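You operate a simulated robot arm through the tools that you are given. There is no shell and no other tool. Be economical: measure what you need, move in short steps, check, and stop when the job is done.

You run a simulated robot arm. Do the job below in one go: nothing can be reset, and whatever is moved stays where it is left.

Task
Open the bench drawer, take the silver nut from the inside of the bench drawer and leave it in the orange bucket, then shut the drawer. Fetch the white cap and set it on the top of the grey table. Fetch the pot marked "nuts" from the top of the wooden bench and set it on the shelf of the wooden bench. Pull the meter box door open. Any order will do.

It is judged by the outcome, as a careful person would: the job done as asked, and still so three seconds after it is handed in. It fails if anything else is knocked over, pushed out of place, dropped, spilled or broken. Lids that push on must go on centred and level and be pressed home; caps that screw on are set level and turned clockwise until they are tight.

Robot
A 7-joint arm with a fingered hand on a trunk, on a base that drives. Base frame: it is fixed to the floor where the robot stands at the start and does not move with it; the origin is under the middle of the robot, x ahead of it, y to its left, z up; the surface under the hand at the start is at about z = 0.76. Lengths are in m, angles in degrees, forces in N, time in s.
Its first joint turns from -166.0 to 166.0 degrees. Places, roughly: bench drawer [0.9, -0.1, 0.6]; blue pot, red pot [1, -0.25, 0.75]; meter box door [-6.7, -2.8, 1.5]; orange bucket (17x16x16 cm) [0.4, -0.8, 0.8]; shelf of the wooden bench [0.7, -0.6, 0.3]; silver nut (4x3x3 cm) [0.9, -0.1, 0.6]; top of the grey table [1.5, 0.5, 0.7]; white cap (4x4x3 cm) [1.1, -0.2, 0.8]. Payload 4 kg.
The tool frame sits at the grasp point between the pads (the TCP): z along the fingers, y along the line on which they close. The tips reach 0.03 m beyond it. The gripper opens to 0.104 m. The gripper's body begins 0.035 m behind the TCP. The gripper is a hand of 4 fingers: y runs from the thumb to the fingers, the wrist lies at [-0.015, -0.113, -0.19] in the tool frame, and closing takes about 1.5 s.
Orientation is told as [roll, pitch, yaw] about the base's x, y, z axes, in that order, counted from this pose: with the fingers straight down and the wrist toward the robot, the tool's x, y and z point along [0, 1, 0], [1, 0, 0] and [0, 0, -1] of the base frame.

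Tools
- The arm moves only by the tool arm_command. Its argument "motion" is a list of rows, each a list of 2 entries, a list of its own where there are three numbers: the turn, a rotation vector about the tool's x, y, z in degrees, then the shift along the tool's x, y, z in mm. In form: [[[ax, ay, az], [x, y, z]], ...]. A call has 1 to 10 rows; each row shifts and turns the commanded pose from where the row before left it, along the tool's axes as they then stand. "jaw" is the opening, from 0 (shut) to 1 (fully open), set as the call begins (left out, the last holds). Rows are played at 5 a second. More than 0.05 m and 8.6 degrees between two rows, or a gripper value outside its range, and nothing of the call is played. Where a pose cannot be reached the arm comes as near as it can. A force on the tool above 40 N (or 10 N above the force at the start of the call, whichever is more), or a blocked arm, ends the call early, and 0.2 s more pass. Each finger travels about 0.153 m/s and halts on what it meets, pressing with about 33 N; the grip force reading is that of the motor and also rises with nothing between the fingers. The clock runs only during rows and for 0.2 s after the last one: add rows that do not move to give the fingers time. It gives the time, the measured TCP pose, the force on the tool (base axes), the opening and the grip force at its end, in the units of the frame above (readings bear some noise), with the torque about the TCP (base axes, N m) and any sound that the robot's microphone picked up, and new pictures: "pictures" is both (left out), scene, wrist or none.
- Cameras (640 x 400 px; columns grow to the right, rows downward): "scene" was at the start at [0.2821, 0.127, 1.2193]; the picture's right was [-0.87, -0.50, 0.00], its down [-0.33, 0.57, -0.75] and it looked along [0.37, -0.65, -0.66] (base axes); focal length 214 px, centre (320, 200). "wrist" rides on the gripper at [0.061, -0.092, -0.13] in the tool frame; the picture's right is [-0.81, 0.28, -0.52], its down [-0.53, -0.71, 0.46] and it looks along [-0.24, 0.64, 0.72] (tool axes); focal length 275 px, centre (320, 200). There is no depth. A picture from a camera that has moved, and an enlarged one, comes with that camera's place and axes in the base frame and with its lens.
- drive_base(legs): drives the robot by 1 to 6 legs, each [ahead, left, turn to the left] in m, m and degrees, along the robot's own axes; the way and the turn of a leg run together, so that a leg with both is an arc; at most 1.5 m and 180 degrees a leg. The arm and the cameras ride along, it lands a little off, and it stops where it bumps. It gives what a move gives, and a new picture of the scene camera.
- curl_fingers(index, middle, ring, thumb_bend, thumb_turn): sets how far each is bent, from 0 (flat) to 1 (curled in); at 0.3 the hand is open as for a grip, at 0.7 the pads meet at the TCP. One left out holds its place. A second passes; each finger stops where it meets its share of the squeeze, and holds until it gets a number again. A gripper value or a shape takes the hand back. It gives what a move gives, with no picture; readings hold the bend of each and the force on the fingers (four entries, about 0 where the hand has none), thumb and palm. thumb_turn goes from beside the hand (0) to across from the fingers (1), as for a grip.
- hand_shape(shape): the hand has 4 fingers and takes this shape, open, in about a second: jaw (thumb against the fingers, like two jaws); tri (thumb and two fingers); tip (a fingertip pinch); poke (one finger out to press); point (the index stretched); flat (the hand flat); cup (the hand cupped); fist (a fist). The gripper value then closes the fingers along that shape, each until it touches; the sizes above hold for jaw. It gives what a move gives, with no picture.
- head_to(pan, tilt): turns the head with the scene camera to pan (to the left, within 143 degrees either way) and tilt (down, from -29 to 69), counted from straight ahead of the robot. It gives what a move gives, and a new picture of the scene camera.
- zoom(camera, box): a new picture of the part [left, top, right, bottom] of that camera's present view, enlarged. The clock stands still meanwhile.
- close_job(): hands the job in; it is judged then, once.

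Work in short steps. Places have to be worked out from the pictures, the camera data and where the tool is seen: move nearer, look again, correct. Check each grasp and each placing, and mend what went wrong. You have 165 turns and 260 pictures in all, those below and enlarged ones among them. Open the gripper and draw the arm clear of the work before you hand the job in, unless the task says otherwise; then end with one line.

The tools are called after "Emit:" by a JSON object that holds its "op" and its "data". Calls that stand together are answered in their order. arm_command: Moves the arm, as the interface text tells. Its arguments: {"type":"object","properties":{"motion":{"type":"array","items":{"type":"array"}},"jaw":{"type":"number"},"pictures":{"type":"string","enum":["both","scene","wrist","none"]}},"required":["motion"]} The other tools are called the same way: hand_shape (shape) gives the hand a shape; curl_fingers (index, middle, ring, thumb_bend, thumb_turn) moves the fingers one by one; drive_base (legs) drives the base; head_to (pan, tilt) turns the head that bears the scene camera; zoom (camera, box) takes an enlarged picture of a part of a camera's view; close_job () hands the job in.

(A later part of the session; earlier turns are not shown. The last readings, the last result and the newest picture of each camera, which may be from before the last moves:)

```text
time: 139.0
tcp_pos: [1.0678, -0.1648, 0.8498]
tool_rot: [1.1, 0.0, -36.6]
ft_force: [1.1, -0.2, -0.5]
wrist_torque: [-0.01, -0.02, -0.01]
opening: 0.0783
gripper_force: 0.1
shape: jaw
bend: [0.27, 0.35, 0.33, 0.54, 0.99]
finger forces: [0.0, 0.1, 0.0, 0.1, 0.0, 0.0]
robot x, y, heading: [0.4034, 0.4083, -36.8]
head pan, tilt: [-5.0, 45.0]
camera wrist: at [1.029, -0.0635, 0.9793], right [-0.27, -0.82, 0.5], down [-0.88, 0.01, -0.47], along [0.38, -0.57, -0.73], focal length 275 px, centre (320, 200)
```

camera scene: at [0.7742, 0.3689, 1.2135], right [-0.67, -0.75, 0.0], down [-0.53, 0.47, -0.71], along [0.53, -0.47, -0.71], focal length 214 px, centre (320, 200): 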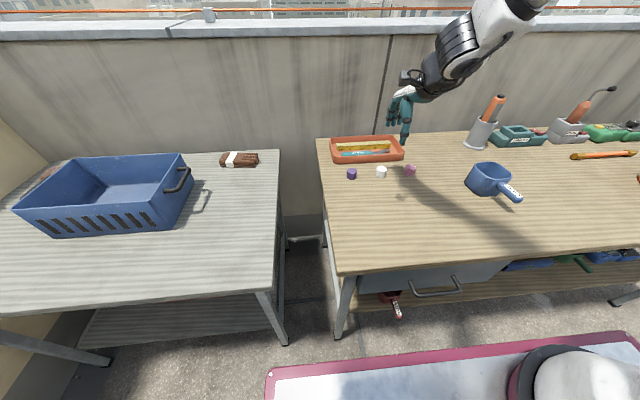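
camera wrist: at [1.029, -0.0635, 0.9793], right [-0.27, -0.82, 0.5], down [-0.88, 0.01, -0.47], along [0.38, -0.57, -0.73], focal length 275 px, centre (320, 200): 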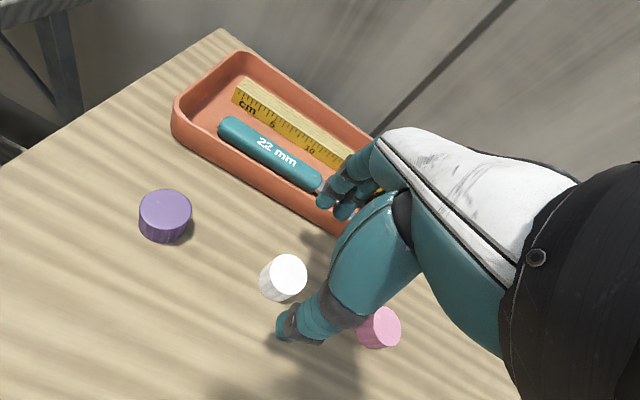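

Aligned. Descend to z≈0.80 and close.

Emit:
{"op": "arm_command", "data": {"motion": [[[0, 0, 0], [0, -2, 25]], [[0, 0, 0], [0, 0, 15]], [[0, 0, 0], [0, 0, 11]], [[0, 0, 0], [0, 0, 0]]], "pictures": "none"}}

Emit:
{"op": "arm_command", "data": {"motion": [[[0, 0, 0], [0, 0, 0]], [[0, 0, 0], [0, 0, 0]], [[0, 0, 0], [0, 0, 0]], [[0, 0, 0], [0, 0, 0]], [[0, 0, 0], [0, 0, 0]], [[0, 0, 0], [0, 0, 0]], [[0, 0, 0], [0, 0, 0]]], "jaw": 0, "pictures": "wrist"}}

```text
time: 140.0
tcp_pos: [1.0637, -0.162, 0.7962]
tool_rot: [1.1, 0.0, -36.5]
ft_force: [0.3, -0.4, -0.6]
wrist_torque: [-0.02, 0.01, -0.03]
opening: 0.0784
gripper_force: 0.1
shape: jaw
bend: [0.27, 0.35, 0.33, 0.54, 0.99]
finger forces: [0.0, 0.0, 0.0, 0.0, 0.1, 0.1]
robot x, y, heading: [0.4042, 0.4033, -36.8]
head pan, tilt: [-5.0, 45.0]
```

```text
time: 141.6
tcp_pos: [1.0639, -0.1616, 0.7963]
tool_rot: [1.2, -0.1, -36.7]
ft_force: [0.1, 0.2, 0.1]
wrist_torque: [0.01, 0.0, 0.0]
opening: 0.0238
gripper_force: 33.0
shape: jaw
bend: [0.73, 0.56, 0.62, 0.75, 1.0]
finger forces: [17.3, 11.0, 0.0, 0.0, 28.0, 0.1]
robot x, y, heading: [0.4084, 0.4062, -36.8]
head pan, tilt: [-5.0, 45.0]
camera wrist: at [1.0257, -0.0602, 0.9266], right [-0.27, -0.82, 0.5], down [-0.88, 0.01, -0.47], along [0.38, -0.57, -0.73], focal length 275 px, centre (320, 200)
```

wrist: 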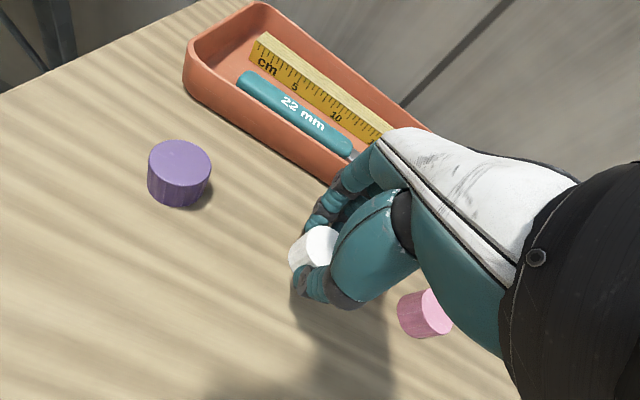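

Cap is gripped (opening 0.024). Lift it.

Emit:
{"op": "arm_command", "data": {"motion": [[[0, 0, 0], [0, 0, -15]], [[0, 0, 0], [0, 0, -40]], [[0, 0, 0], [0, 0, -45]], [[0, 0, 0], [0, 0, -45]], [[0, 0, 0], [0, 0, -45]], [[0, 0, 0], [0, 0, 0]]], "pictures": "both"}}

```text
time: 143.0
tcp_pos: [1.0603, -0.1607, 0.986]
tool_rot: [1.2, 0.0, -36.6]
ft_force: [-0.1, 1.2, -0.1]
wrist_torque: [-0.01, 0.01, -0.01]
opening: 0.0241
gripper_force: 32.9
shape: jaw
bend: [0.73, 0.56, 0.62, 0.75, 1.0]
finger forces: [17.3, 11.4, 0.0, 0.0, 28.0, 0.1]
robot x, y, heading: [0.404, 0.4051, -36.7]
head pan, tilt: [-5.0, 45.0]
camera scene: at [0.7743, 0.3688, 1.2135], right [-0.67, -0.75, 0.0], down [-0.53, 0.47, -0.71], along [0.53, -0.47, -0.71], focal length 214 px, centre (320, 200)
camera wrist: at [1.0212, -0.0596, 1.1168], right [-0.27, -0.82, 0.5], down [-0.89, 0.01, -0.47], along [0.38, -0.57, -0.73], focal length 275 px, centre (320, 200)
```

scene: 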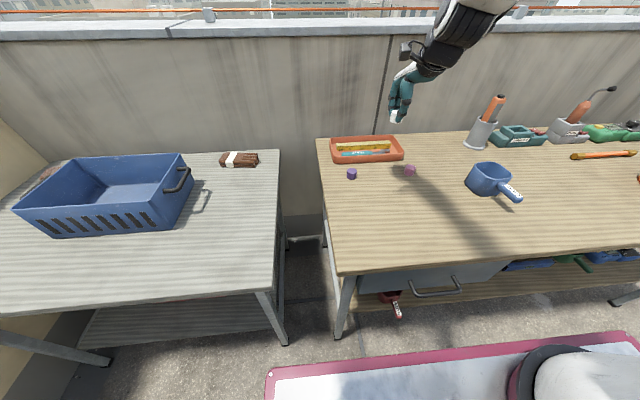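
wrist: 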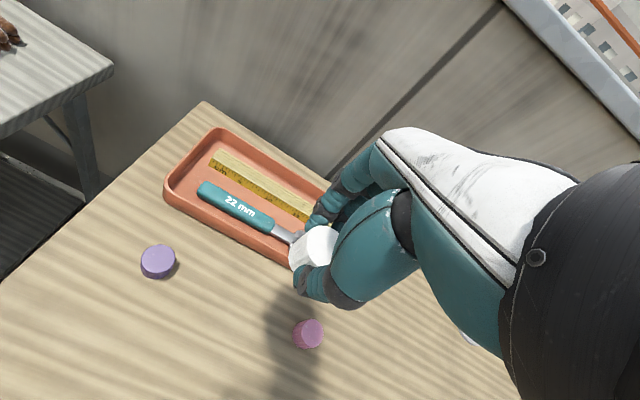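

Cap held. Drive back and left to bring it over the free front-right area of the grey table.

Emit:
{"op": "drive_base", "data": {"legs": [[-0.15, 0, 0], [0, 0.48, 0]]}}

Emit:
{"op": "arm_command", "data": {"motion": [[[0, 0, 0], [0, 0, 30]], [[0, 0, 0], [0, 0, 30]], [[0, 0, 0], [0, 0, 30]], [[0, 0, 0], [0, 0, 0]]], "pictures": "both"}}

```text
time: 146.9
tcp_pos: [1.2367, 0.3337, 0.9869]
tool_rot: [1.0, 0.0, -36.4]
ft_force: [-0.1, -0.6, -0.3]
wrist_torque: [0.03, -0.01, 0.01]
opening: 0.0241
gripper_force: 33.1
shape: jaw
bend: [0.73, 0.56, 0.62, 0.75, 1.0]
finger forces: [17.3, 11.3, 0.0, 0.0, 28.0, 0.0]
robot x, y, heading: [0.5755, 0.8998, -36.6]
head pan, tilt: [-5.0, 45.0]
camera scene: at [0.9495, 0.8632, 1.2135], right [-0.66, -0.75, 0.0], down [-0.53, 0.47, -0.71], along [0.53, -0.47, -0.71], focal length 214 px, centre (320, 200)
```

scene: 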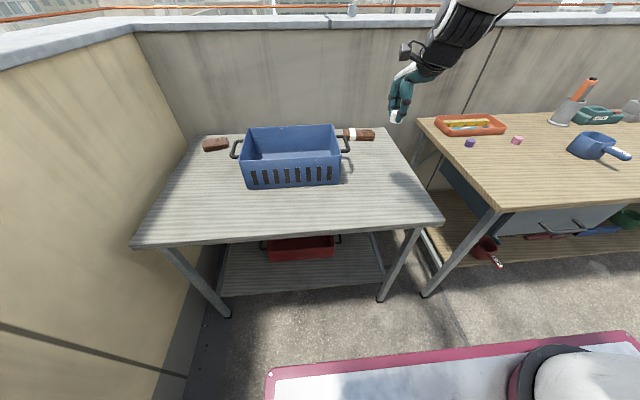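

```text
time: 147.9
tcp_pos: [1.2372, 0.3353, 0.8954]
tool_rot: [1.1, 0.0, -36.5]
ft_force: [-0.1, 0.3, 0.3]
wrist_torque: [-0.02, 0.0, 0.02]
opening: 0.0241
gripper_force: 33.0
shape: jaw
bend: [0.73, 0.56, 0.62, 0.75, 1.0]
finger forces: [17.3, 11.6, 0.1, 0.0, 28.2, 0.0]
robot x, y, heading: [0.5779, 0.9, -36.7]
head pan, tilt: [-5.0, 45.0]
camera scene: at [0.9495, 0.8633, 1.2135], right [-0.66, -0.75, 0.0], down [-0.53, 0.47, -0.71], along [0.53, -0.47, -0.71], focal length 214 px, centre (320, 200)
camera wrist: at [1.1977, 0.4375, 1.0247], right [-0.27, -0.82, 0.5], down [-0.88, 0.0, -0.47], along [0.38, -0.57, -0.73], focal length 275 px, centre (320, 200)
```

scene: 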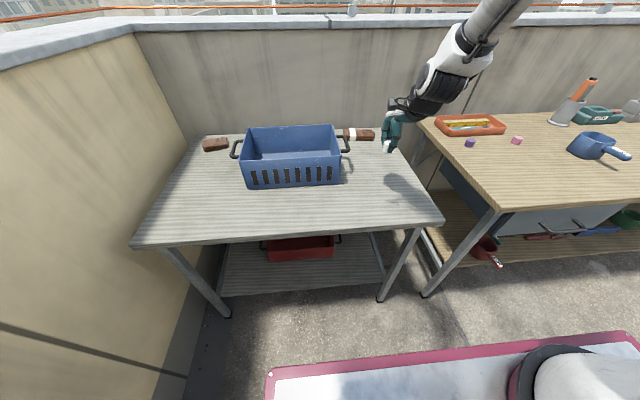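
wrist: 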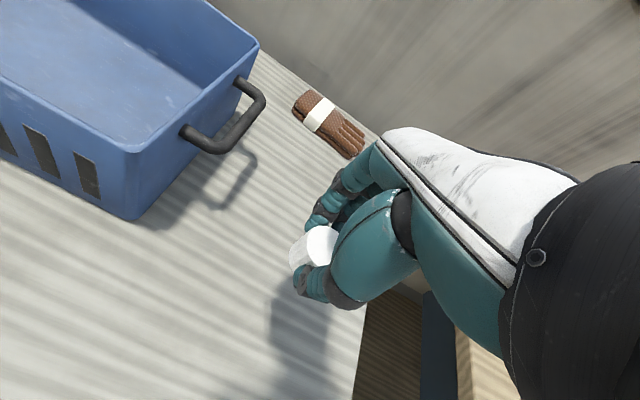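

Spot is clear. Lower to near the table and then by small steps to contact.

Emit:
{"op": "arm_command", "data": {"motion": [[[0, 0, 0], [0, 0, 40]], [[0, 0, 0], [0, 0, 40]], [[0, 0, 0], [0, 0, 10]], [[0, 0, 0], [0, 0, 5]], [[0, 0, 0], [0, 0, 5]], [[0, 0, 0], [0, 0, 0]]], "pictures": "wrist"}}

```text
time: 149.3
tcp_pos: [1.2401, 0.3347, 0.7958]
tool_rot: [1.2, 0.0, -36.4]
ft_force: [-0.8, -0.1, -0.7]
wrist_torque: [0.0, 0.04, -0.02]
opening: 0.0237
gripper_force: 33.1
shape: jaw
bend: [0.73, 0.56, 0.62, 0.75, 1.0]
finger forces: [17.2, 11.7, 0.1, 0.0, 28.1, 0.0]
robot x, y, heading: [0.5765, 0.8986, -36.5]
head pan, tilt: [-5.0, 45.0]
camera wrist: at [1.2009, 0.4373, 0.9256], right [-0.27, -0.82, 0.5], down [-0.88, 0.0, -0.47], along [0.38, -0.57, -0.73], focal length 275 px, centre (320, 200)
```

wrist: 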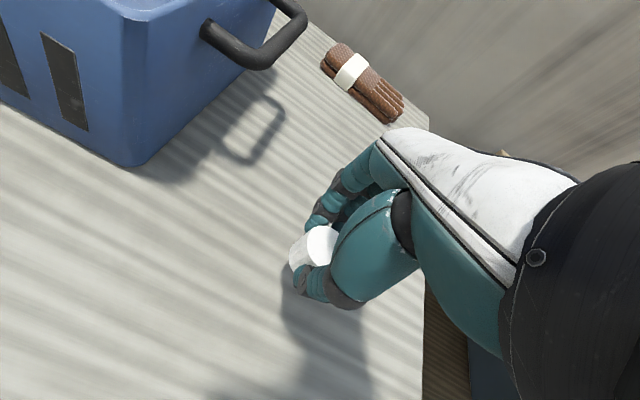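

Emit:
{"op": "arm_command", "data": {"motion": [[[0, 0, 0], [0, 0, 6]], [[0, 0, 0], [0, 0, 6]], [[0, 0, 0], [0, 0, 6]], [[0, 0, 0], [0, 0, 5]], [[0, 0, 0], [0, 0, 5]], [[0, 0, 0], [0, 0, 4]], [[0, 0, 0], [0, 0, 0]]], "pictures": "wrist"}}

```text
time: 150.9
tcp_pos: [1.2389, 0.3367, 0.7639]
tool_rot: [1.1, 0.0, -36.4]
ft_force: [0.0, -0.2, -0.4]
wrist_torque: [0.01, 0.03, 0.0]
opening: 0.0243
gripper_force: 32.8
shape: jaw
bend: [0.73, 0.56, 0.62, 0.75, 1.0]
finger forces: [17.1, 11.6, 0.0, 0.0, 28.0, 0.0]
robot x, y, heading: [0.5752, 0.8954, -36.7]
head pan, tilt: [-5.0, 45.0]
camera wrist: at [1.2, 0.4391, 0.8945], right [-0.27, -0.82, 0.5], down [-0.88, 0.0, -0.47], along [0.38, -0.57, -0.73], focal length 275 px, centre (320, 200)
```

wrist: 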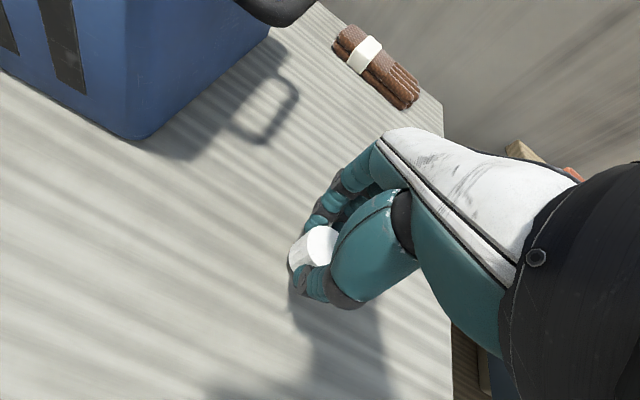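

Shadow is closing in; still no contact. Continue in 3 mm steps.

Emit:
{"op": "arm_command", "data": {"motion": [[[0, 0, 0], [0, 0, 3]], [[0, 0, 0], [0, 0, 3]], [[0, 0, 0], [0, 0, 3]], [[0, 0, 0], [0, 0, 3]], [[0, 0, 0], [0, 0, 0]]], "pictures": "none"}}

```text
time: 152.1
tcp_pos: [1.2409, 0.3363, 0.7545]
tool_rot: [1.1, -0.2, -36.4]
ft_force: [-0.5, 3.7, 24.5]
wrist_torque: [0.02, -0.04, 0.03]
opening: 0.0248
gripper_force: 32.4
shape: jaw
bend: [0.74, 0.56, 0.62, 0.75, 1.0]
finger forces: [19.7, 13.0, 0.0, 0.0, 34.9, 0.1]
robot x, y, heading: [0.5793, 0.9009, -36.4]
head pan, tilt: [-5.0, 45.0]
```

Firm contact (24 N up). Relax 1 mm and release.

Emit:
{"op": "arm_command", "data": {"motion": [[[0, 0, 0], [0, 0, -1.5]], [[0, 0, 0], [0, 0, 0]]], "pictures": "none"}}

Emit:
{"op": "arm_command", "data": {"motion": [[[0, 0, 0], [0, 0, 0]], [[0, 0, 0], [0, 0, 0]], [[0, 0, 0], [0, 0, 0]], [[0, 0, 0], [0, 0, 0]], [[0, 0, 0], [0, 0, 0]]], "jaw": 0.75, "pictures": "none"}}

Emit:
{"op": "arm_command", "data": {"motion": [[[0, 0, 0], [0, 0, -30]], [[0, 0, 0], [0, 0, -45]], [[0, 0, 0], [0, 0, -45]], [[0, 0, 0], [0, 0, -45]], [[0, 0, 0], [0, 0, -45]], [[0, 0, 0], [0, 0, -45]], [[0, 0, 0], [0, 0, -45]], [[0, 0, 0], [0, 0, -45]]], "pictures": "both"}}

```text
time: 152.7
tcp_pos: [1.2398, 0.3357, 0.7543]
tool_rot: [1.1, 0.0, -36.4]
ft_force: [2.8, 0.7, 15.8]
wrist_torque: [-0.12, -0.19, 0.02]
opening: 0.025
gripper_force: 33.3
shape: jaw
bend: [0.74, 0.56, 0.62, 0.75, 1.0]
finger forces: [21.3, 13.0, 0.0, 0.1, 31.3, 0.1]
robot x, y, heading: [0.5756, 0.8988, -36.4]
head pan, tilt: [-5.0, 45.0]
```

```text
time: 153.9
tcp_pos: [1.2389, 0.336, 0.7546]
tool_rot: [1.1, 0.1, -36.4]
ft_force: [0.1, -0.7, 0.1]
wrist_torque: [0.01, 0.0, -0.04]
opening: 0.0776
gripper_force: 0.0
shape: jaw
bend: [0.27, 0.36, 0.33, 0.54, 0.99]
finger forces: [0.0, 0.0, 0.0, 0.0, 0.0, 0.0]
robot x, y, heading: [0.5769, 0.8991, -36.4]
head pan, tilt: [-5.0, 45.0]
```

```text
time: 155.7
tcp_pos: [1.2376, 0.3337, 1.1006]
tool_rot: [1.1, 0.0, -36.5]
ft_force: [-0.5, 0.0, -0.8]
wrist_torque: [0.01, -0.01, -0.03]
opening: 0.0778
gripper_force: 0.0
shape: jaw
bend: [0.27, 0.36, 0.33, 0.54, 0.99]
finger forces: [0.1, 0.0, 0.0, 0.1, 0.1, 0.0]
robot x, y, heading: [0.5774, 0.8985, -36.5]
head pan, tilt: [-5.0, 45.0]
camera scene: at [0.9496, 0.8631, 1.2135], right [-0.66, -0.75, 0.0], down [-0.53, 0.47, -0.71], along [0.53, -0.47, -0.71], focal length 214 px, centre (320, 200)
camera wrist: at [1.1991, 0.4356, 1.2297], right [-0.27, -0.82, 0.5], down [-0.89, 0.0, -0.47], along [0.38, -0.57, -0.73], focal length 275 px, centre (320, 200)
```

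scene: 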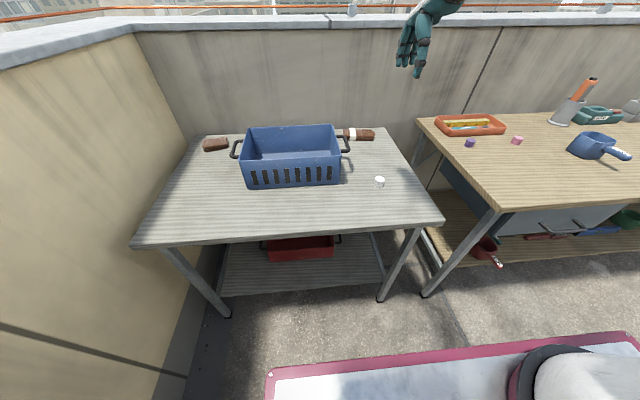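
wrist: 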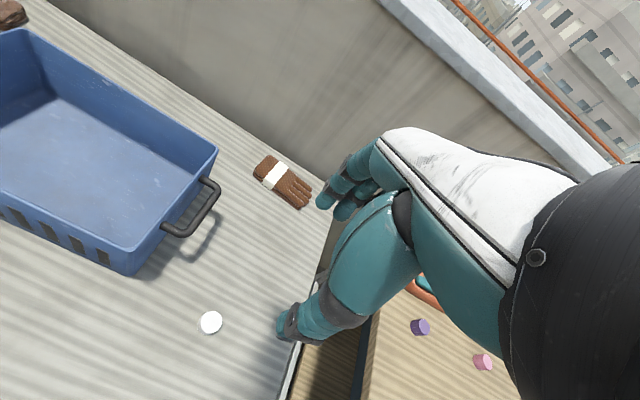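

Cap stands on the grey table. Now toward the meter box: back off, turn to face along the terrace, and look.

Emit:
{"op": "drive_base", "data": {"legs": [[-0.18, 0, 0], [0, 0, -90]]}}

Emit:
{"op": "head_to", "data": {"pan": 0, "tilt": 20}}

Emit:
{"op": "head_to", "data": {"pan": 60, "tilt": 20}}

Emit:
{"op": "head_to", "data": {"pan": 35, "tilt": 10}}

```text
time: 156.8
tcp_pos: [1.2011, 0.3451, 1.0988]
tool_rot: [1.1, 0.1, -36.9]
ft_force: [0.3, 0.8, -0.7]
wrist_torque: [0.02, -0.01, 0.02]
opening: 0.0778
gripper_force: 0.2
shape: jaw
bend: [0.27, 0.36, 0.33, 0.54, 0.99]
finger forces: [0.0, 0.0, 0.0, 0.1, 0.0, 0.0]
robot x, y, heading: [0.5416, 0.916, -37.4]
head pan, tilt: [-5.0, 45.0]
stopped in leg 1: the robot was blocked; the commanded pose is now the measured one
camera scene: at [0.9174, 0.8771, 1.2135], right [-0.67, -0.74, 0.0], down [-0.52, 0.47, -0.71], along [0.52, -0.47, -0.71], focal length 214 px, centre (320, 200)
```

scene: 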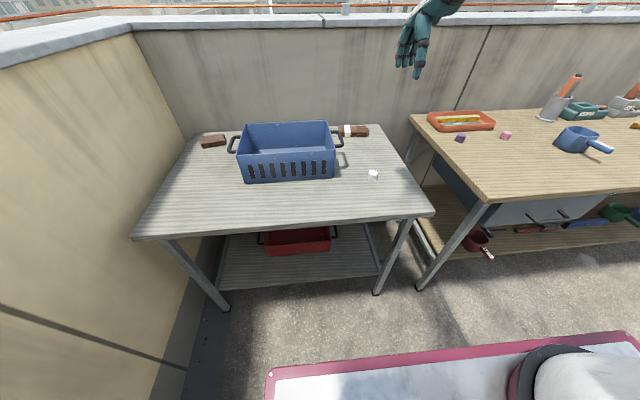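

```text
time: 157.7
tcp_pos: [1.2005, 0.3451, 1.0977]
tool_rot: [1.1, 0.1, -36.9]
ft_force: [0.7, -0.6, -0.2]
wrist_torque: [-0.02, 0.01, -0.05]
opening: 0.0779
gripper_force: 0.1
shape: jaw
bend: [0.27, 0.36, 0.33, 0.54, 0.99]
finger forces: [0.0, 0.0, 0.1, 0.0, 0.0, 0.1]
robot x, y, heading: [0.5472, 0.915, -36.8]
head pan, tilt: [0.0, 20.0]
camera scene: at [0.9313, 0.8754, 1.2521], right [-0.6, -0.8, 0.0], down [-0.27, 0.21, -0.94], along [0.75, -0.57, -0.34], focal length 214 px, centre (320, 200)
```

scene: 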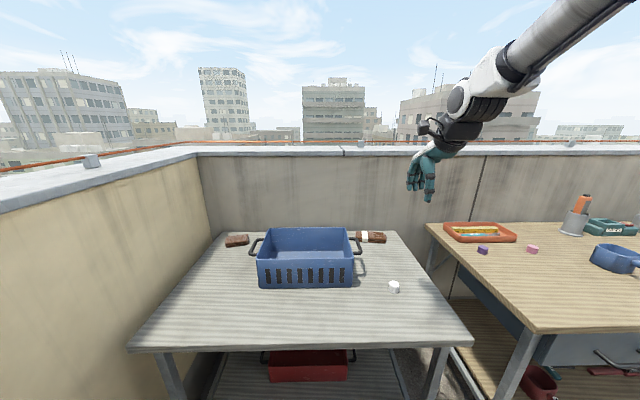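

```text
time: 159.0
tcp_pos: [1.2005, 0.3453, 1.0993]
tool_rot: [1.2, 0.0, -36.9]
ft_force: [0.2, 0.1, -0.8]
wrist_torque: [-0.01, 0.0, 0.01]
opening: 0.0779
gripper_force: 0.1
shape: jaw
bend: [0.27, 0.36, 0.33, 0.54, 0.99]
finger forces: [0.1, 0.0, 0.0, 0.1, 0.0, 0.0]
robot x, y, heading: [0.5443, 0.9144, -37.3]
head pan, tilt: [60.0, 20.0]
camera scene: at [0.9429, 0.9678, 1.2522], right [0.39, -0.92, 0.0], down [-0.32, -0.13, -0.94], along [0.87, 0.36, -0.34], focal length 214 px, centre (320, 200)
```

scene: 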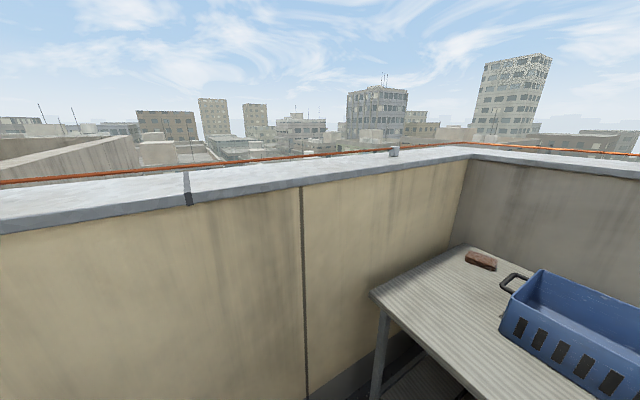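

```text
time: 159.9
tcp_pos: [1.2008, 0.3458, 1.0976]
tool_rot: [1.2, 0.2, -36.9]
ft_force: [0.4, -0.4, -0.2]
wrist_torque: [-0.01, -0.01, -0.01]
opening: 0.0779
gripper_force: 0.1
shape: jaw
bend: [0.27, 0.36, 0.33, 0.54, 0.99]
finger forces: [0.0, 0.1, 0.0, 0.1, 0.0, 0.1]
robot x, y, heading: [0.5435, 0.9131, -37.0]
head pan, tilt: [35.0, 10.0]
camera scene: at [0.95, 0.9282, 1.2684], right [-0.04, -1.0, 0.0], down [-0.17, 0.01, -0.98], along [0.98, -0.04, -0.17], focal length 214 px, centre (320, 200)
```

scene: 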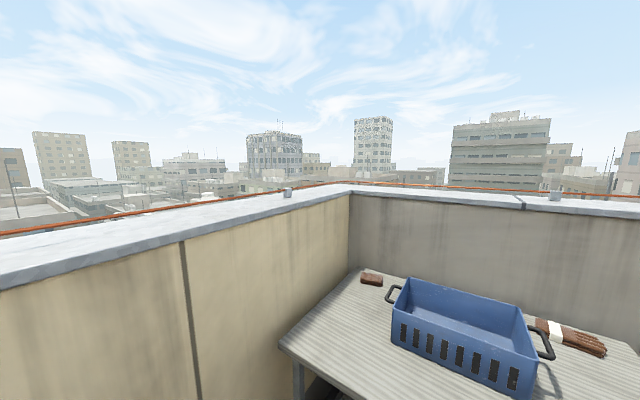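

Something blocked the rear. Look behind on both sides before moving.

Emit:
{"op": "head_to", "data": {"pan": 140, "tilt": 35}}

Emit:
{"op": "head_to", "data": {"pan": -135, "tilt": 30}}

```text
time: 161.7
tcp_pos: [1.2016, 0.3454, 1.0978]
tool_rot: [1.1, 0.0, -36.9]
ft_force: [0.9, -0.2, 0.2]
wrist_torque: [0.02, 0.02, -0.01]
opening: 0.0778
gripper_force: 0.0
shape: jaw
bend: [0.27, 0.36, 0.33, 0.54, 0.99]
finger forces: [0.0, 0.0, 0.0, 0.0, 0.0, 0.0]
robot x, y, heading: [0.5438, 0.9151, -37.3]
head pan, tilt: [140.0, 35.0]
camera scene: at [0.8375, 1.0175, 1.2284], right [0.97, 0.22, 0.0], down [0.13, -0.56, -0.82], along [-0.18, 0.8, -0.57], focal length 214 px, centre (320, 200)
```

scene: 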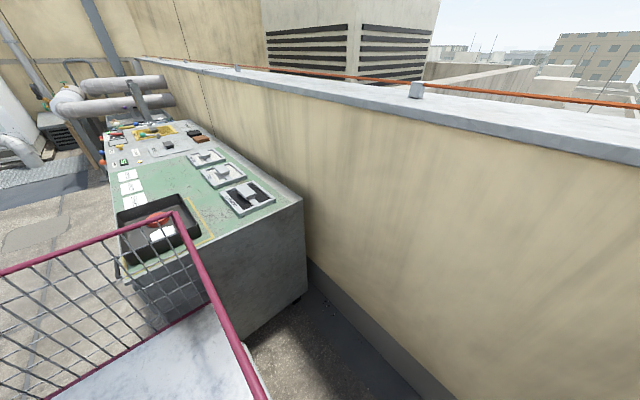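

```text
time: 165.5
tcp_pos: [1.2009, 0.345, 1.0978]
tool_rot: [1.1, 0.1, -36.9]
ft_force: [0.1, 0.0, -0.7]
wrist_torque: [-0.03, 0.01, -0.02]
opening: 0.0777
gripper_force: 0.0
shape: jaw
bend: [0.27, 0.36, 0.33, 0.54, 0.99]
finger forces: [0.1, 0.0, 0.0, 0.0, 0.1, 0.1]
robot x, y, heading: [0.5463, 0.9178, -37.1]
head pan, tilt: [-135.0, 30.0]
camera scene: at [0.7675, 0.9192, 1.2361], right [-0.14, 0.99, 0.0], down [0.5, 0.07, -0.87], along [-0.86, -0.12, -0.5], focal length 214 px, centre (320, 200)
```

scene: 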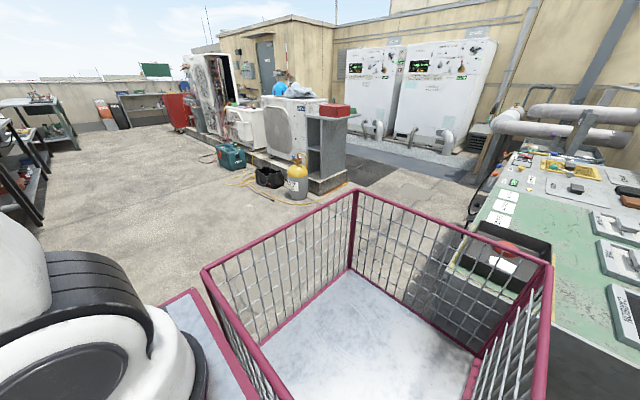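

A cabinet stands behind on the left; nothing moved. Zoom to find the meter box around (236,66).

Emit:
{"op": "zoom", "data": {"camera": "scene", "box": [170, 20, 330, 120]}}

Emit:
{"op": "drive_base", "data": {"legs": [[0.03, -0.7, 0]]}}

```text
4.00 times, centred on (250, 70) of scene
camera zoom: at [0.7675, 0.9192, 1.2361], right [-0.14, 0.99, 0.0], down [0.5, 0.07, -0.87], along [-0.86, -0.12, -0.5], focal length 858 px, centre (600, 720)
```

zoom: 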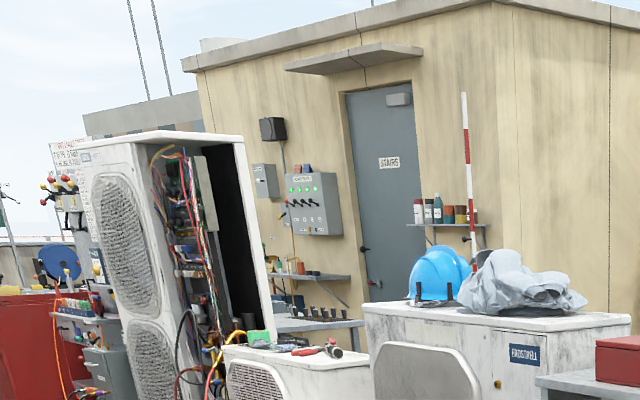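

```text
time: 169.4
tcp_pos: [0.8086, -0.2321, 1.0978]
tool_rot: [1.1, 0.1, -36.1]
ft_force: [0.0, 0.1, -0.6]
wrist_torque: [0.0, 0.01, -0.02]
opening: 0.0778
gripper_force: 0.0
shape: jaw
bend: [0.27, 0.36, 0.33, 0.54, 0.99]
finger forces: [0.1, 0.0, 0.1, 0.1, 0.0, 0.0]
robot x, y, heading: [0.1471, 0.3323, -36.2]
head pan, tilt: [-135.0, 30.0]
camera scene: at [0.368, 0.3368, 1.2361], right [-0.15, 0.99, 0.0], down [0.49, 0.08, -0.87], along [-0.86, -0.13, -0.5], focal length 214 px, centre (320, 200)
```

scene: 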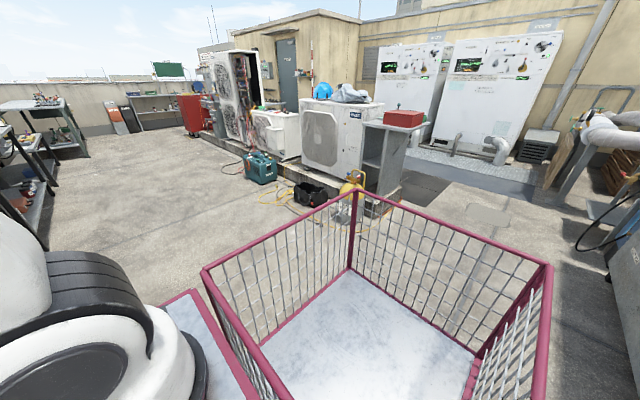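

The meter box is the small grey box on the stairs building wall. Turn to face along the terrace and drive down the free corridor.

Emit:
{"op": "drive_base", "data": {"legs": [[-0.12, 0, 0], [0, 0, -90]]}}

Emit:
{"op": "head_to", "data": {"pan": 10, "tilt": 20}}

```text
time: 174.5
tcp_pos: [-0.5284, -0.2496, 1.0981]
tool_rot: [1.0, 0.1, -127.3]
ft_force: [-0.3, 0.0, -0.3]
wrist_torque: [0.03, -0.05, 0.0]
opening: 0.0776
gripper_force: 0.1
shape: jaw
bend: [0.27, 0.36, 0.33, 0.54, 0.99]
finger forces: [0.0, 0.0, 0.0, 0.0, 0.0, 0.0]
robot x, y, heading: [0.0473, 0.4055, -127.6]
head pan, tilt: [-135.0, 30.0]
camera scene: at [0.0494, 0.1801, 1.2361], right [0.99, 0.13, 0.0], down [0.07, -0.5, -0.87], along [-0.11, 0.86, -0.5], focal length 214 px, centre (320, 200)
```

scene: 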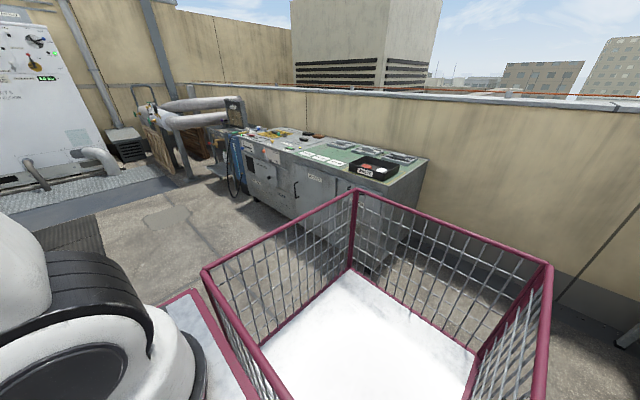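

```text
time: 176.8
tcp_pos: [-0.527, -0.2497, 1.0988]
tool_rot: [1.1, 0.1, -127.3]
ft_force: [0.1, -1.0, -0.6]
wrist_torque: [-0.02, 0.0, 0.01]
opening: 0.0777
gripper_force: 0.1
shape: jaw
bend: [0.27, 0.36, 0.33, 0.54, 0.99]
finger forces: [0.0, 0.1, 0.0, 0.0, 0.1, 0.0]
robot x, y, heading: [0.0482, 0.3994, -127.8]
head pan, tilt: [10.0, 20.0]
camera scene: at [0.0181, 0.0079, 1.2522], right [-0.89, 0.46, 0.0], down [0.16, 0.3, -0.94], along [-0.43, -0.83, -0.34], focal length 214 px, centre (320, 200)
```

scene: 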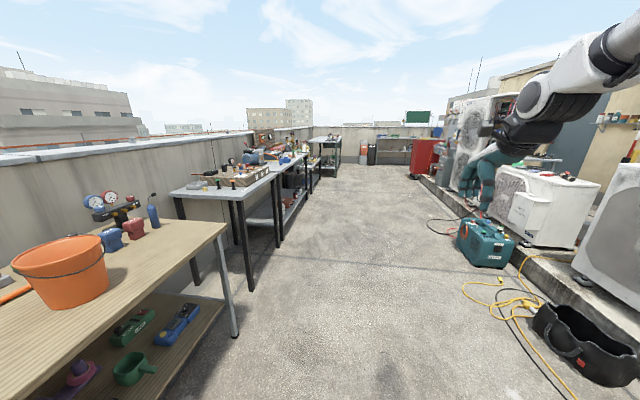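

Corridor ahead is free. Drive 4.5 m along it, trimming heading.

Emit:
{"op": "drive_base", "data": {"legs": [[1.5, 0, 1.2], [1.5, 0, 0], [1.5, 0, 0]]}}

Emit:
{"op": "head_to", "data": {"pan": -60, "tilt": 15}}

```text
time: 198.2
tcp_pos: [-3.2166, -3.8424, 1.0988]
tool_rot: [1.0, 0.0, -126.7]
ft_force: [0.1, 0.9, 0.6]
wrist_torque: [-0.01, -0.04, -0.03]
opening: 0.0777
gripper_force: 0.1
shape: jaw
bend: [0.27, 0.36, 0.33, 0.54, 0.99]
finger forces: [0.1, 0.0, 0.0, 0.0, 0.0, 0.0]
robot x, y, heading: [-2.6487, -3.1817, -126.7]
head pan, tilt: [10.0, 20.0]
camera scene: at [-2.6746, -3.5785, 1.2522], right [-0.89, 0.45, 0.0], down [0.16, 0.3, -0.94], along [-0.43, -0.84, -0.34], focal length 214 px, centre (320, 200)
```

scene: 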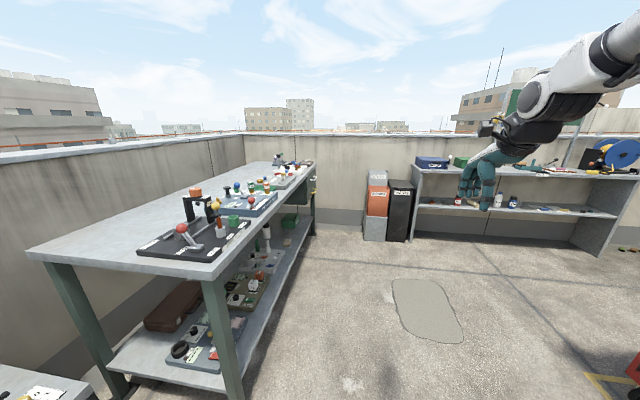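

```text
time: 199.6
tcp_pos: [-3.2176, -3.8411, 1.0986]
tool_rot: [1.1, 0.1, -126.7]
ft_force: [-0.5, -0.1, -0.3]
wrist_torque: [0.0, 0.01, -0.01]
opening: 0.0778
gripper_force: 0.1
shape: jaw
bend: [0.27, 0.36, 0.33, 0.54, 0.99]
finger forces: [0.0, 0.1, 0.0, 0.1, 0.1, 0.1]
robot x, y, heading: [-2.6508, -3.1841, -126.9]
head pan, tilt: [-60.0, 15.0]
camera scene: at [-2.7251, -3.4843, 1.2603], right [0.12, 0.99, 0.0], down [0.26, -0.03, -0.97], along [-0.96, 0.12, -0.26], focal length 214 px, centre (320, 200)
```

scene: 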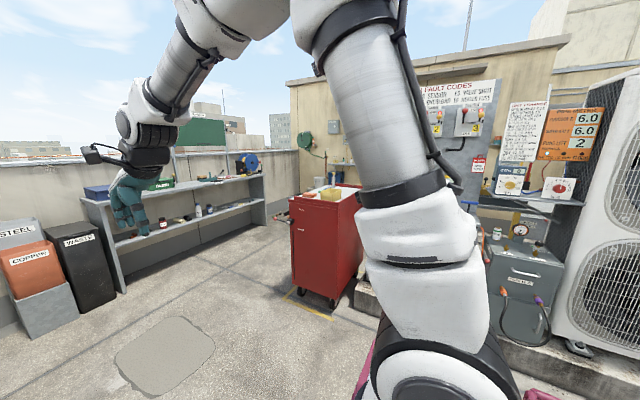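

Meter box seen beyond the red cart. Turn right here to face the building (arm still clear), then strafe left to line up with the gap.

Emit:
{"op": "drive_base", "data": {"legs": [[0, 0.03, -90]]}}

Emit:
{"op": "head_to", "data": {"pan": 40, "tilt": 20}}

```text
time: 203.8
tcp_pos: [-3.3015, -2.6367, 1.0988]
tool_rot: [1.1, 0.0, 143.1]
ft_force: [0.6, -0.5, -0.3]
wrist_torque: [-0.01, 0.01, 0.0]
opening: 0.078
gripper_force: 0.1
shape: jaw
bend: [0.27, 0.36, 0.33, 0.54, 0.99]
finger forces: [0.1, 0.0, 0.0, 0.1, 0.0, 0.0]
robot x, y, heading: [-2.6469, -3.2087, 142.9]
head pan, tilt: [-60.0, 15.0]
camera scene: at [-2.9446, -3.1317, 1.2603], right [0.99, -0.12, 0.0], down [-0.03, -0.26, -0.97], along [0.12, 0.96, -0.26], focal length 214 px, centre (320, 200)
```

scene: 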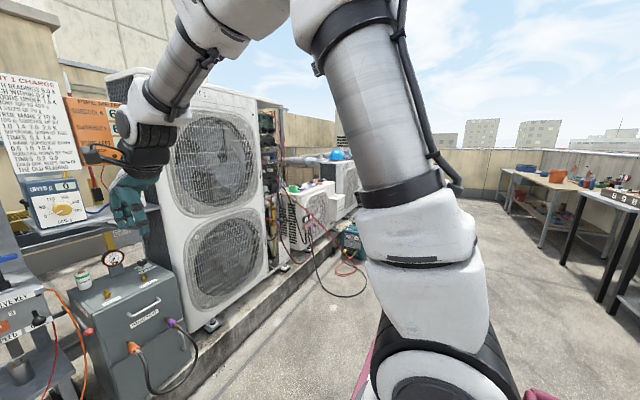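

```text
time: 205.6
tcp_pos: [-3.3008, -2.6388, 1.0975]
tool_rot: [1.1, 0.2, 143.0]
ft_force: [0.1, -0.1, 1.0]
wrist_torque: [0.0, -0.01, 0.01]
opening: 0.0779
gripper_force: 0.1
shape: jaw
bend: [0.27, 0.36, 0.33, 0.54, 0.99]
finger forces: [0.1, 0.0, 0.1, 0.0, 0.0, 0.0]
robot x, y, heading: [-2.6411, -3.2111, 142.7]
head pan, tilt: [40.0, 20.0]
camera scene: at [-3.0493, -3.229, 1.2522], right [-0.05, 1.0, 0.0], down [0.34, 0.02, -0.94], along [-0.94, -0.05, -0.34], focal length 214 px, centre (320, 200)
```

scene: 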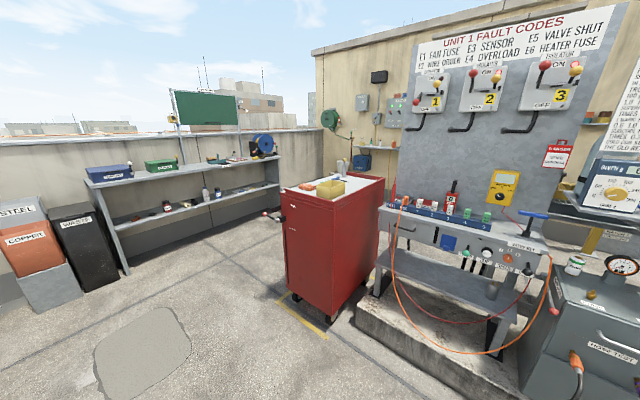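

Good view of the gap and of the meter box. Zoom at both the cart's protrusion and the box.

Emit:
{"op": "zoom", "data": {"camera": "scene", "box": [240, 80, 440, 330]}}

Emit:
{"op": "zoom", "data": {"camera": "scene", "box": [310, 60, 430, 180]}}

```text
1.60 times, centred on (340, 205) of scene
camera zoom: at [-3.0493, -3.229, 1.2522], right [-0.05, 1.0, 0.0], down [0.34, 0.02, -0.94], along [-0.94, -0.05, -0.34], focal length 343 px, centre (288, 192)
```

zoom: 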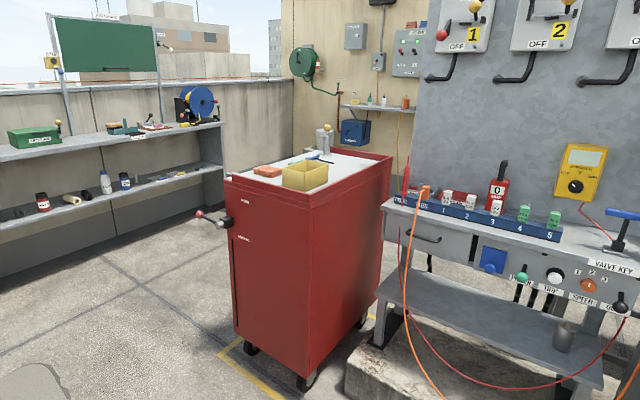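

```text
3.33 times, centred on (370, 120) of scene
camera zoom: at [-3.0493, -3.229, 1.2522], right [-0.05, 1.0, 0.0], down [0.34, 0.02, -0.94], along [-0.94, -0.05, -0.34], focal length 715 px, centre (153, 467)
```

zoom: 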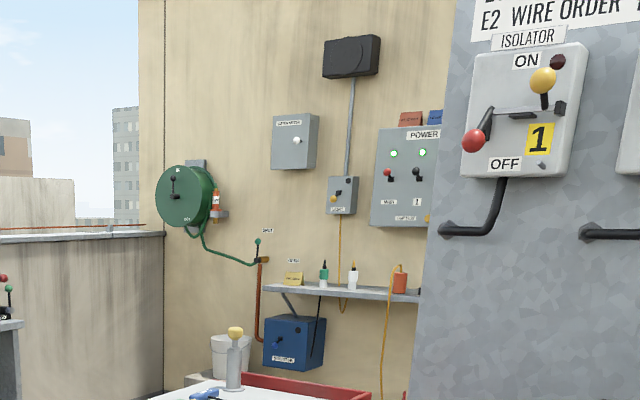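

Cart's lever sticks out left; the meter box has a white knob at its right side, so hinges left. Strafe left 1.9 m in front of the gap.

Emit:
{"op": "drive_base", "data": {"legs": [[0, 0.95, 0.8], [0, 0.95, 0]]}}

Emit:
{"op": "head_to", "data": {"pan": -5, "tilt": 35}}

```text
time: 215.3
tcp_pos: [-4.4478, -4.1692, 1.0985]
tool_rot: [1.1, 0.1, 141.7]
ft_force: [0.2, 0.0, -0.4]
wrist_torque: [0.01, -0.05, 0.01]
opening: 0.0776
gripper_force: 0.0
shape: jaw
bend: [0.27, 0.36, 0.33, 0.54, 0.99]
finger forces: [0.2, 0.0, 0.1, 0.1, 0.0, 0.0]
robot x, y, heading: [-3.803, -4.7594, 141.4]
head pan, tilt: [40.0, 20.0]
camera scene: at [-4.2107, -4.7668, 1.2522], right [-0.03, 1.0, 0.0], down [0.34, 0.01, -0.94], along [-0.94, -0.03, -0.34], focal length 214 px, centre (320, 200)
```

scene: 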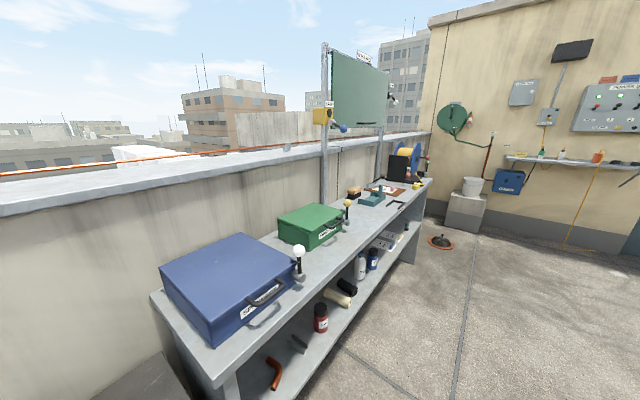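

```text
time: 216.4
tcp_pos: [-4.4487, -4.1708, 1.0976]
tool_rot: [1.2, 0.0, 141.7]
ft_force: [0.5, -0.1, 0.2]
wrist_torque: [-0.04, 0.01, -0.02]
opening: 0.0777
gripper_force: 0.1
shape: jaw
bend: [0.27, 0.36, 0.33, 0.54, 0.99]
finger forces: [0.0, 0.0, 0.1, 0.0, 0.0, 0.1]
robot x, y, heading: [-3.8017, -4.7563, 141.3]
head pan, tilt: [-5.0, 35.0]
camera scene: at [-4.1816, -4.7038, 1.2284], right [0.69, 0.73, 0.0], down [0.42, -0.39, -0.82], along [-0.6, 0.56, -0.57], focal length 214 px, centre (320, 200)
```

scene: 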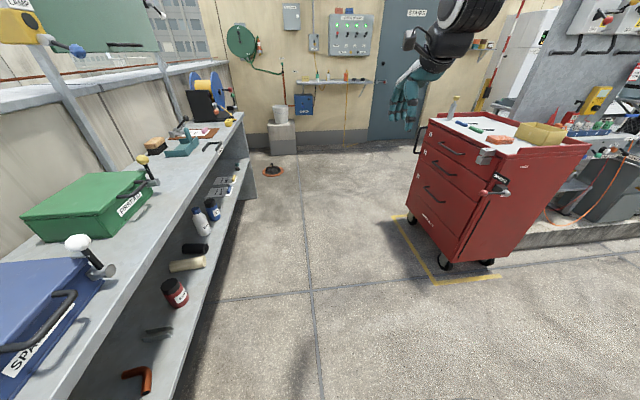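

Passage is clear; trim heading and advance 1.1 m, then check.

Emit:
{"op": "drive_base", "data": {"legs": [[0, 0, 2.3], [1.1, 0, 0]]}}

```text
time: 222.2
tcp_pos: [-5.3153, -3.5646, 1.0977]
tool_rot: [1.1, 0.1, 143.4]
ft_force: [0.8, -0.4, -0.6]
wrist_torque: [0.01, -0.03, 0.01]
opening: 0.078
gripper_force: 0.0
shape: jaw
bend: [0.27, 0.36, 0.33, 0.54, 0.99]
finger forces: [0.0, 0.0, 0.0, 0.0, 0.1, 0.0]
robot x, y, heading: [-4.6543, -4.1302, 143.2]
head pan, tilt: [-5.0, 35.0]
camera scene: at [-5.0325, -4.0893, 1.2283], right [0.67, 0.75, 0.0], down [0.43, -0.38, -0.82], along [-0.61, 0.54, -0.57], focal length 214 px, centre (320, 200)
```

scene: 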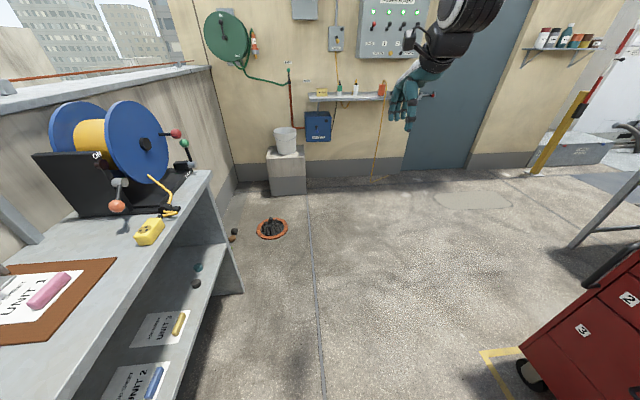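

Advance 1.0 m more, then look up at the box.

Emit:
{"op": "drive_base", "data": {"legs": [[1.0, 0, 0.4]]}}

Emit:
{"op": "head_to", "data": {"pan": -5, "tilt": 0}}

```text
time: 227.6
tcp_pos: [-6.1565, -2.9614, 1.0985]
tool_rot: [1.0, 0.2, 144.3]
ft_force: [0.8, 0.4, 0.4]
wrist_torque: [0.0, 0.01, -0.01]
opening: 0.0776
gripper_force: 0.0
shape: jaw
bend: [0.27, 0.36, 0.33, 0.54, 0.99]
finger forces: [0.1, 0.1, 0.0, 0.1, 0.0, 0.0]
robot x, y, heading: [-5.4907, -3.5161, 143.8]
head pan, tilt: [-5.0, 35.0]
camera scene: at [-5.8663, -3.4813, 1.2283], right [0.66, 0.76, 0.0], down [0.43, -0.38, -0.82], along [-0.62, 0.54, -0.57], focal length 214 px, centre (320, 200)
```

scene: 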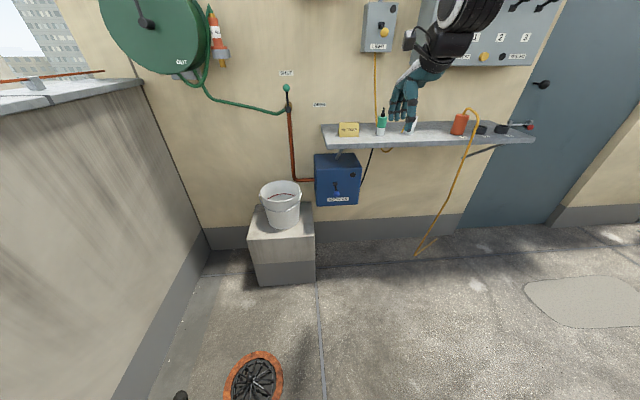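

```text
time: 228.6
tcp_pos: [-6.1565, -2.9604, 1.0975]
tool_rot: [1.1, 0.1, 144.2]
ft_force: [-0.2, 0.1, 0.1]
wrist_torque: [0.01, 0.03, -0.01]
opening: 0.0779
gripper_force: 0.0
shape: jaw
bend: [0.27, 0.36, 0.33, 0.54, 0.99]
finger forces: [0.0, 0.0, 0.1, 0.0, 0.0, 0.0]
robot x, y, heading: [-5.492, -3.5178, 143.9]
head pan, tilt: [-5.0, 0.0]
camera scene: at [-5.8678, -3.48, 1.2844], right [0.66, 0.76, 0.0], down [0.0, 0.0, -1.0], along [-0.76, 0.66, 0.0], focal length 214 px, centre (320, 200)
```

scene: 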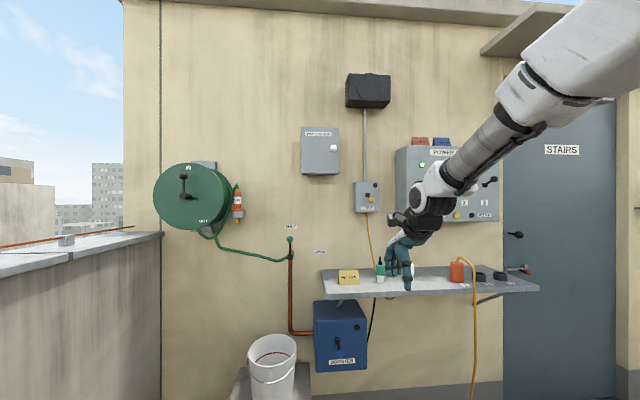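

Emit:
{"op": "zoom", "data": {"camera": "scene", "box": [280, 110, 380, 190]}}

```text
5.00 times, centred on (330, 150) of scene
camera zoom: at [-5.8678, -3.48, 1.2844], right [0.66, 0.76, 0.0], down [0.0, 0.0, -1.0], along [-0.76, 0.66, 0.0], focal length 1072 px, centre (270, 450)
```

zoom: 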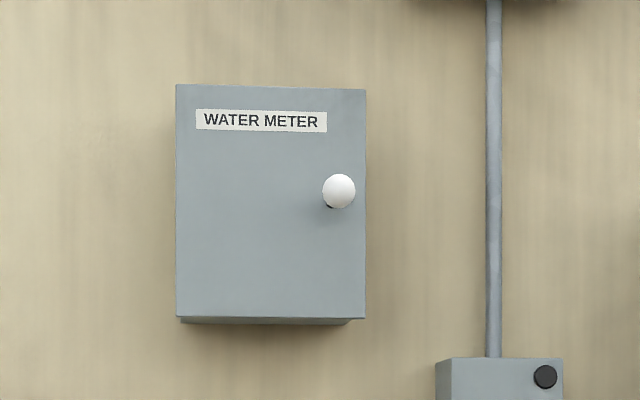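

The box is a "WATER METER" box with a ball knob at right; knob ≈ v −3.69, u −6.115, z 1.53. Raise the hand and tilt it forward.

Emit:
{"op": "arm_command", "data": {"motion": [[[0, 0, 0], [10, 0, -45]], [[0, 0, 0], [10, 0, -45]], [[0, 0, 0], [10, 0, -45]], [[0, 0, 0], [10, 0, -45]], [[0, 0, 0], [10, 0, -45]], [[0, 0, 0], [10, 0, -45]], [[0, 0, 0], [10, 0, -45]], [[0, 0, 0], [10, 0, -45]], [[0, 0, 0], [10, 0, -45]]], "pictures": "none"}}

Emit:
{"op": "arm_command", "data": {"motion": [[[-8.3, 0, 0], [0, 0, 0]], [[-8.3, 0, 0], [0, 0, 0]], [[-8.3, 0, 0], [0, 0, 0]], [[-8.3, 0, 0], [0, 0, 0]], [[-8.3, 0, 0], [0, 0, 0]], [[-8.3, 0, 0], [0, 0, 0]], [[-8.3, 0, 0], [0, 0, 0]], [[-8.3, 0, 0], [0, 0, 0]], [[0, 0, 0], [0, 0, 0]]], "jaw": 0.7, "pictures": "both"}}

```text
time: 230.6
tcp_pos: [-6.1897, -3.0239, 1.4922]
tool_rot: [1.1, 0.3, 144.2]
ft_force: [-0.1, -0.1, -0.1]
wrist_torque: [0.01, 0.01, 0.0]
opening: 0.0777
gripper_force: 0.1
shape: jaw
bend: [0.27, 0.36, 0.33, 0.54, 0.99]
finger forces: [0.1, 0.0, 0.1, 0.0, 0.0, 0.0]
out of reach, approached as far as the arm can: row 9
robot x, y, heading: [-5.4896, -3.5188, 144.0]
head pan, tilt: [-5.0, 0.0]
```

```text
time: 232.6
tcp_pos: [-6.1853, -3.0223, 1.4919]
tool_rot: [2.8, -66.4, 141.7]
ft_force: [0.2, 0.2, 0.9]
wrist_torque: [0.02, -0.02, 0.0]
opening: 0.0729
gripper_force: 0.1
shape: jaw
bend: [0.27, 0.37, 0.34, 0.58, 0.99]
finger forces: [0.0, 0.0, 0.0, 0.0, 0.0, 0.0]
robot x, y, heading: [-5.4872, -3.5157, 143.9]
head pan, tilt: [-5.0, 0.0]
camera scene: at [-5.8677, -3.4801, 1.2845], right [0.66, 0.76, 0.0], down [0.0, 0.0, -1.0], along [-0.76, 0.66, 0.0], focal length 214 px, centre (320, 200)
camera wrist: at [-6.0958, -3.1639, 1.4594], right [0.77, 0.45, 0.44], down [0.2, 0.5, -0.85], along [-0.6, 0.74, 0.29], focal length 275 px, centre (320, 200)
```

scene: 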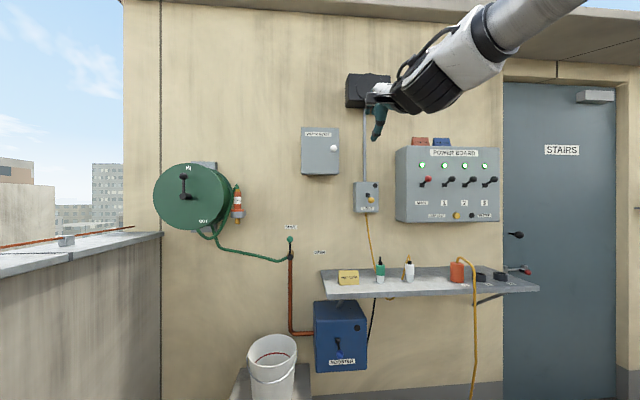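
wrist: 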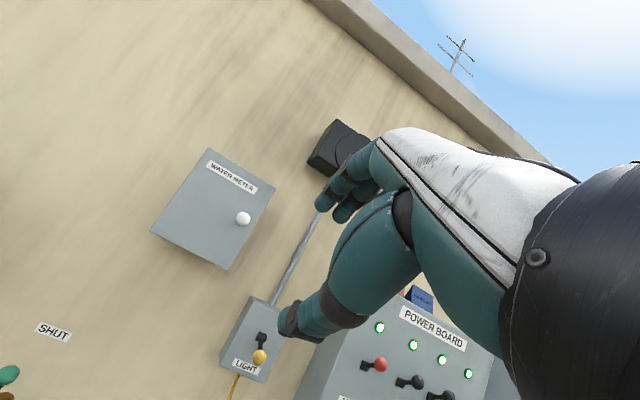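

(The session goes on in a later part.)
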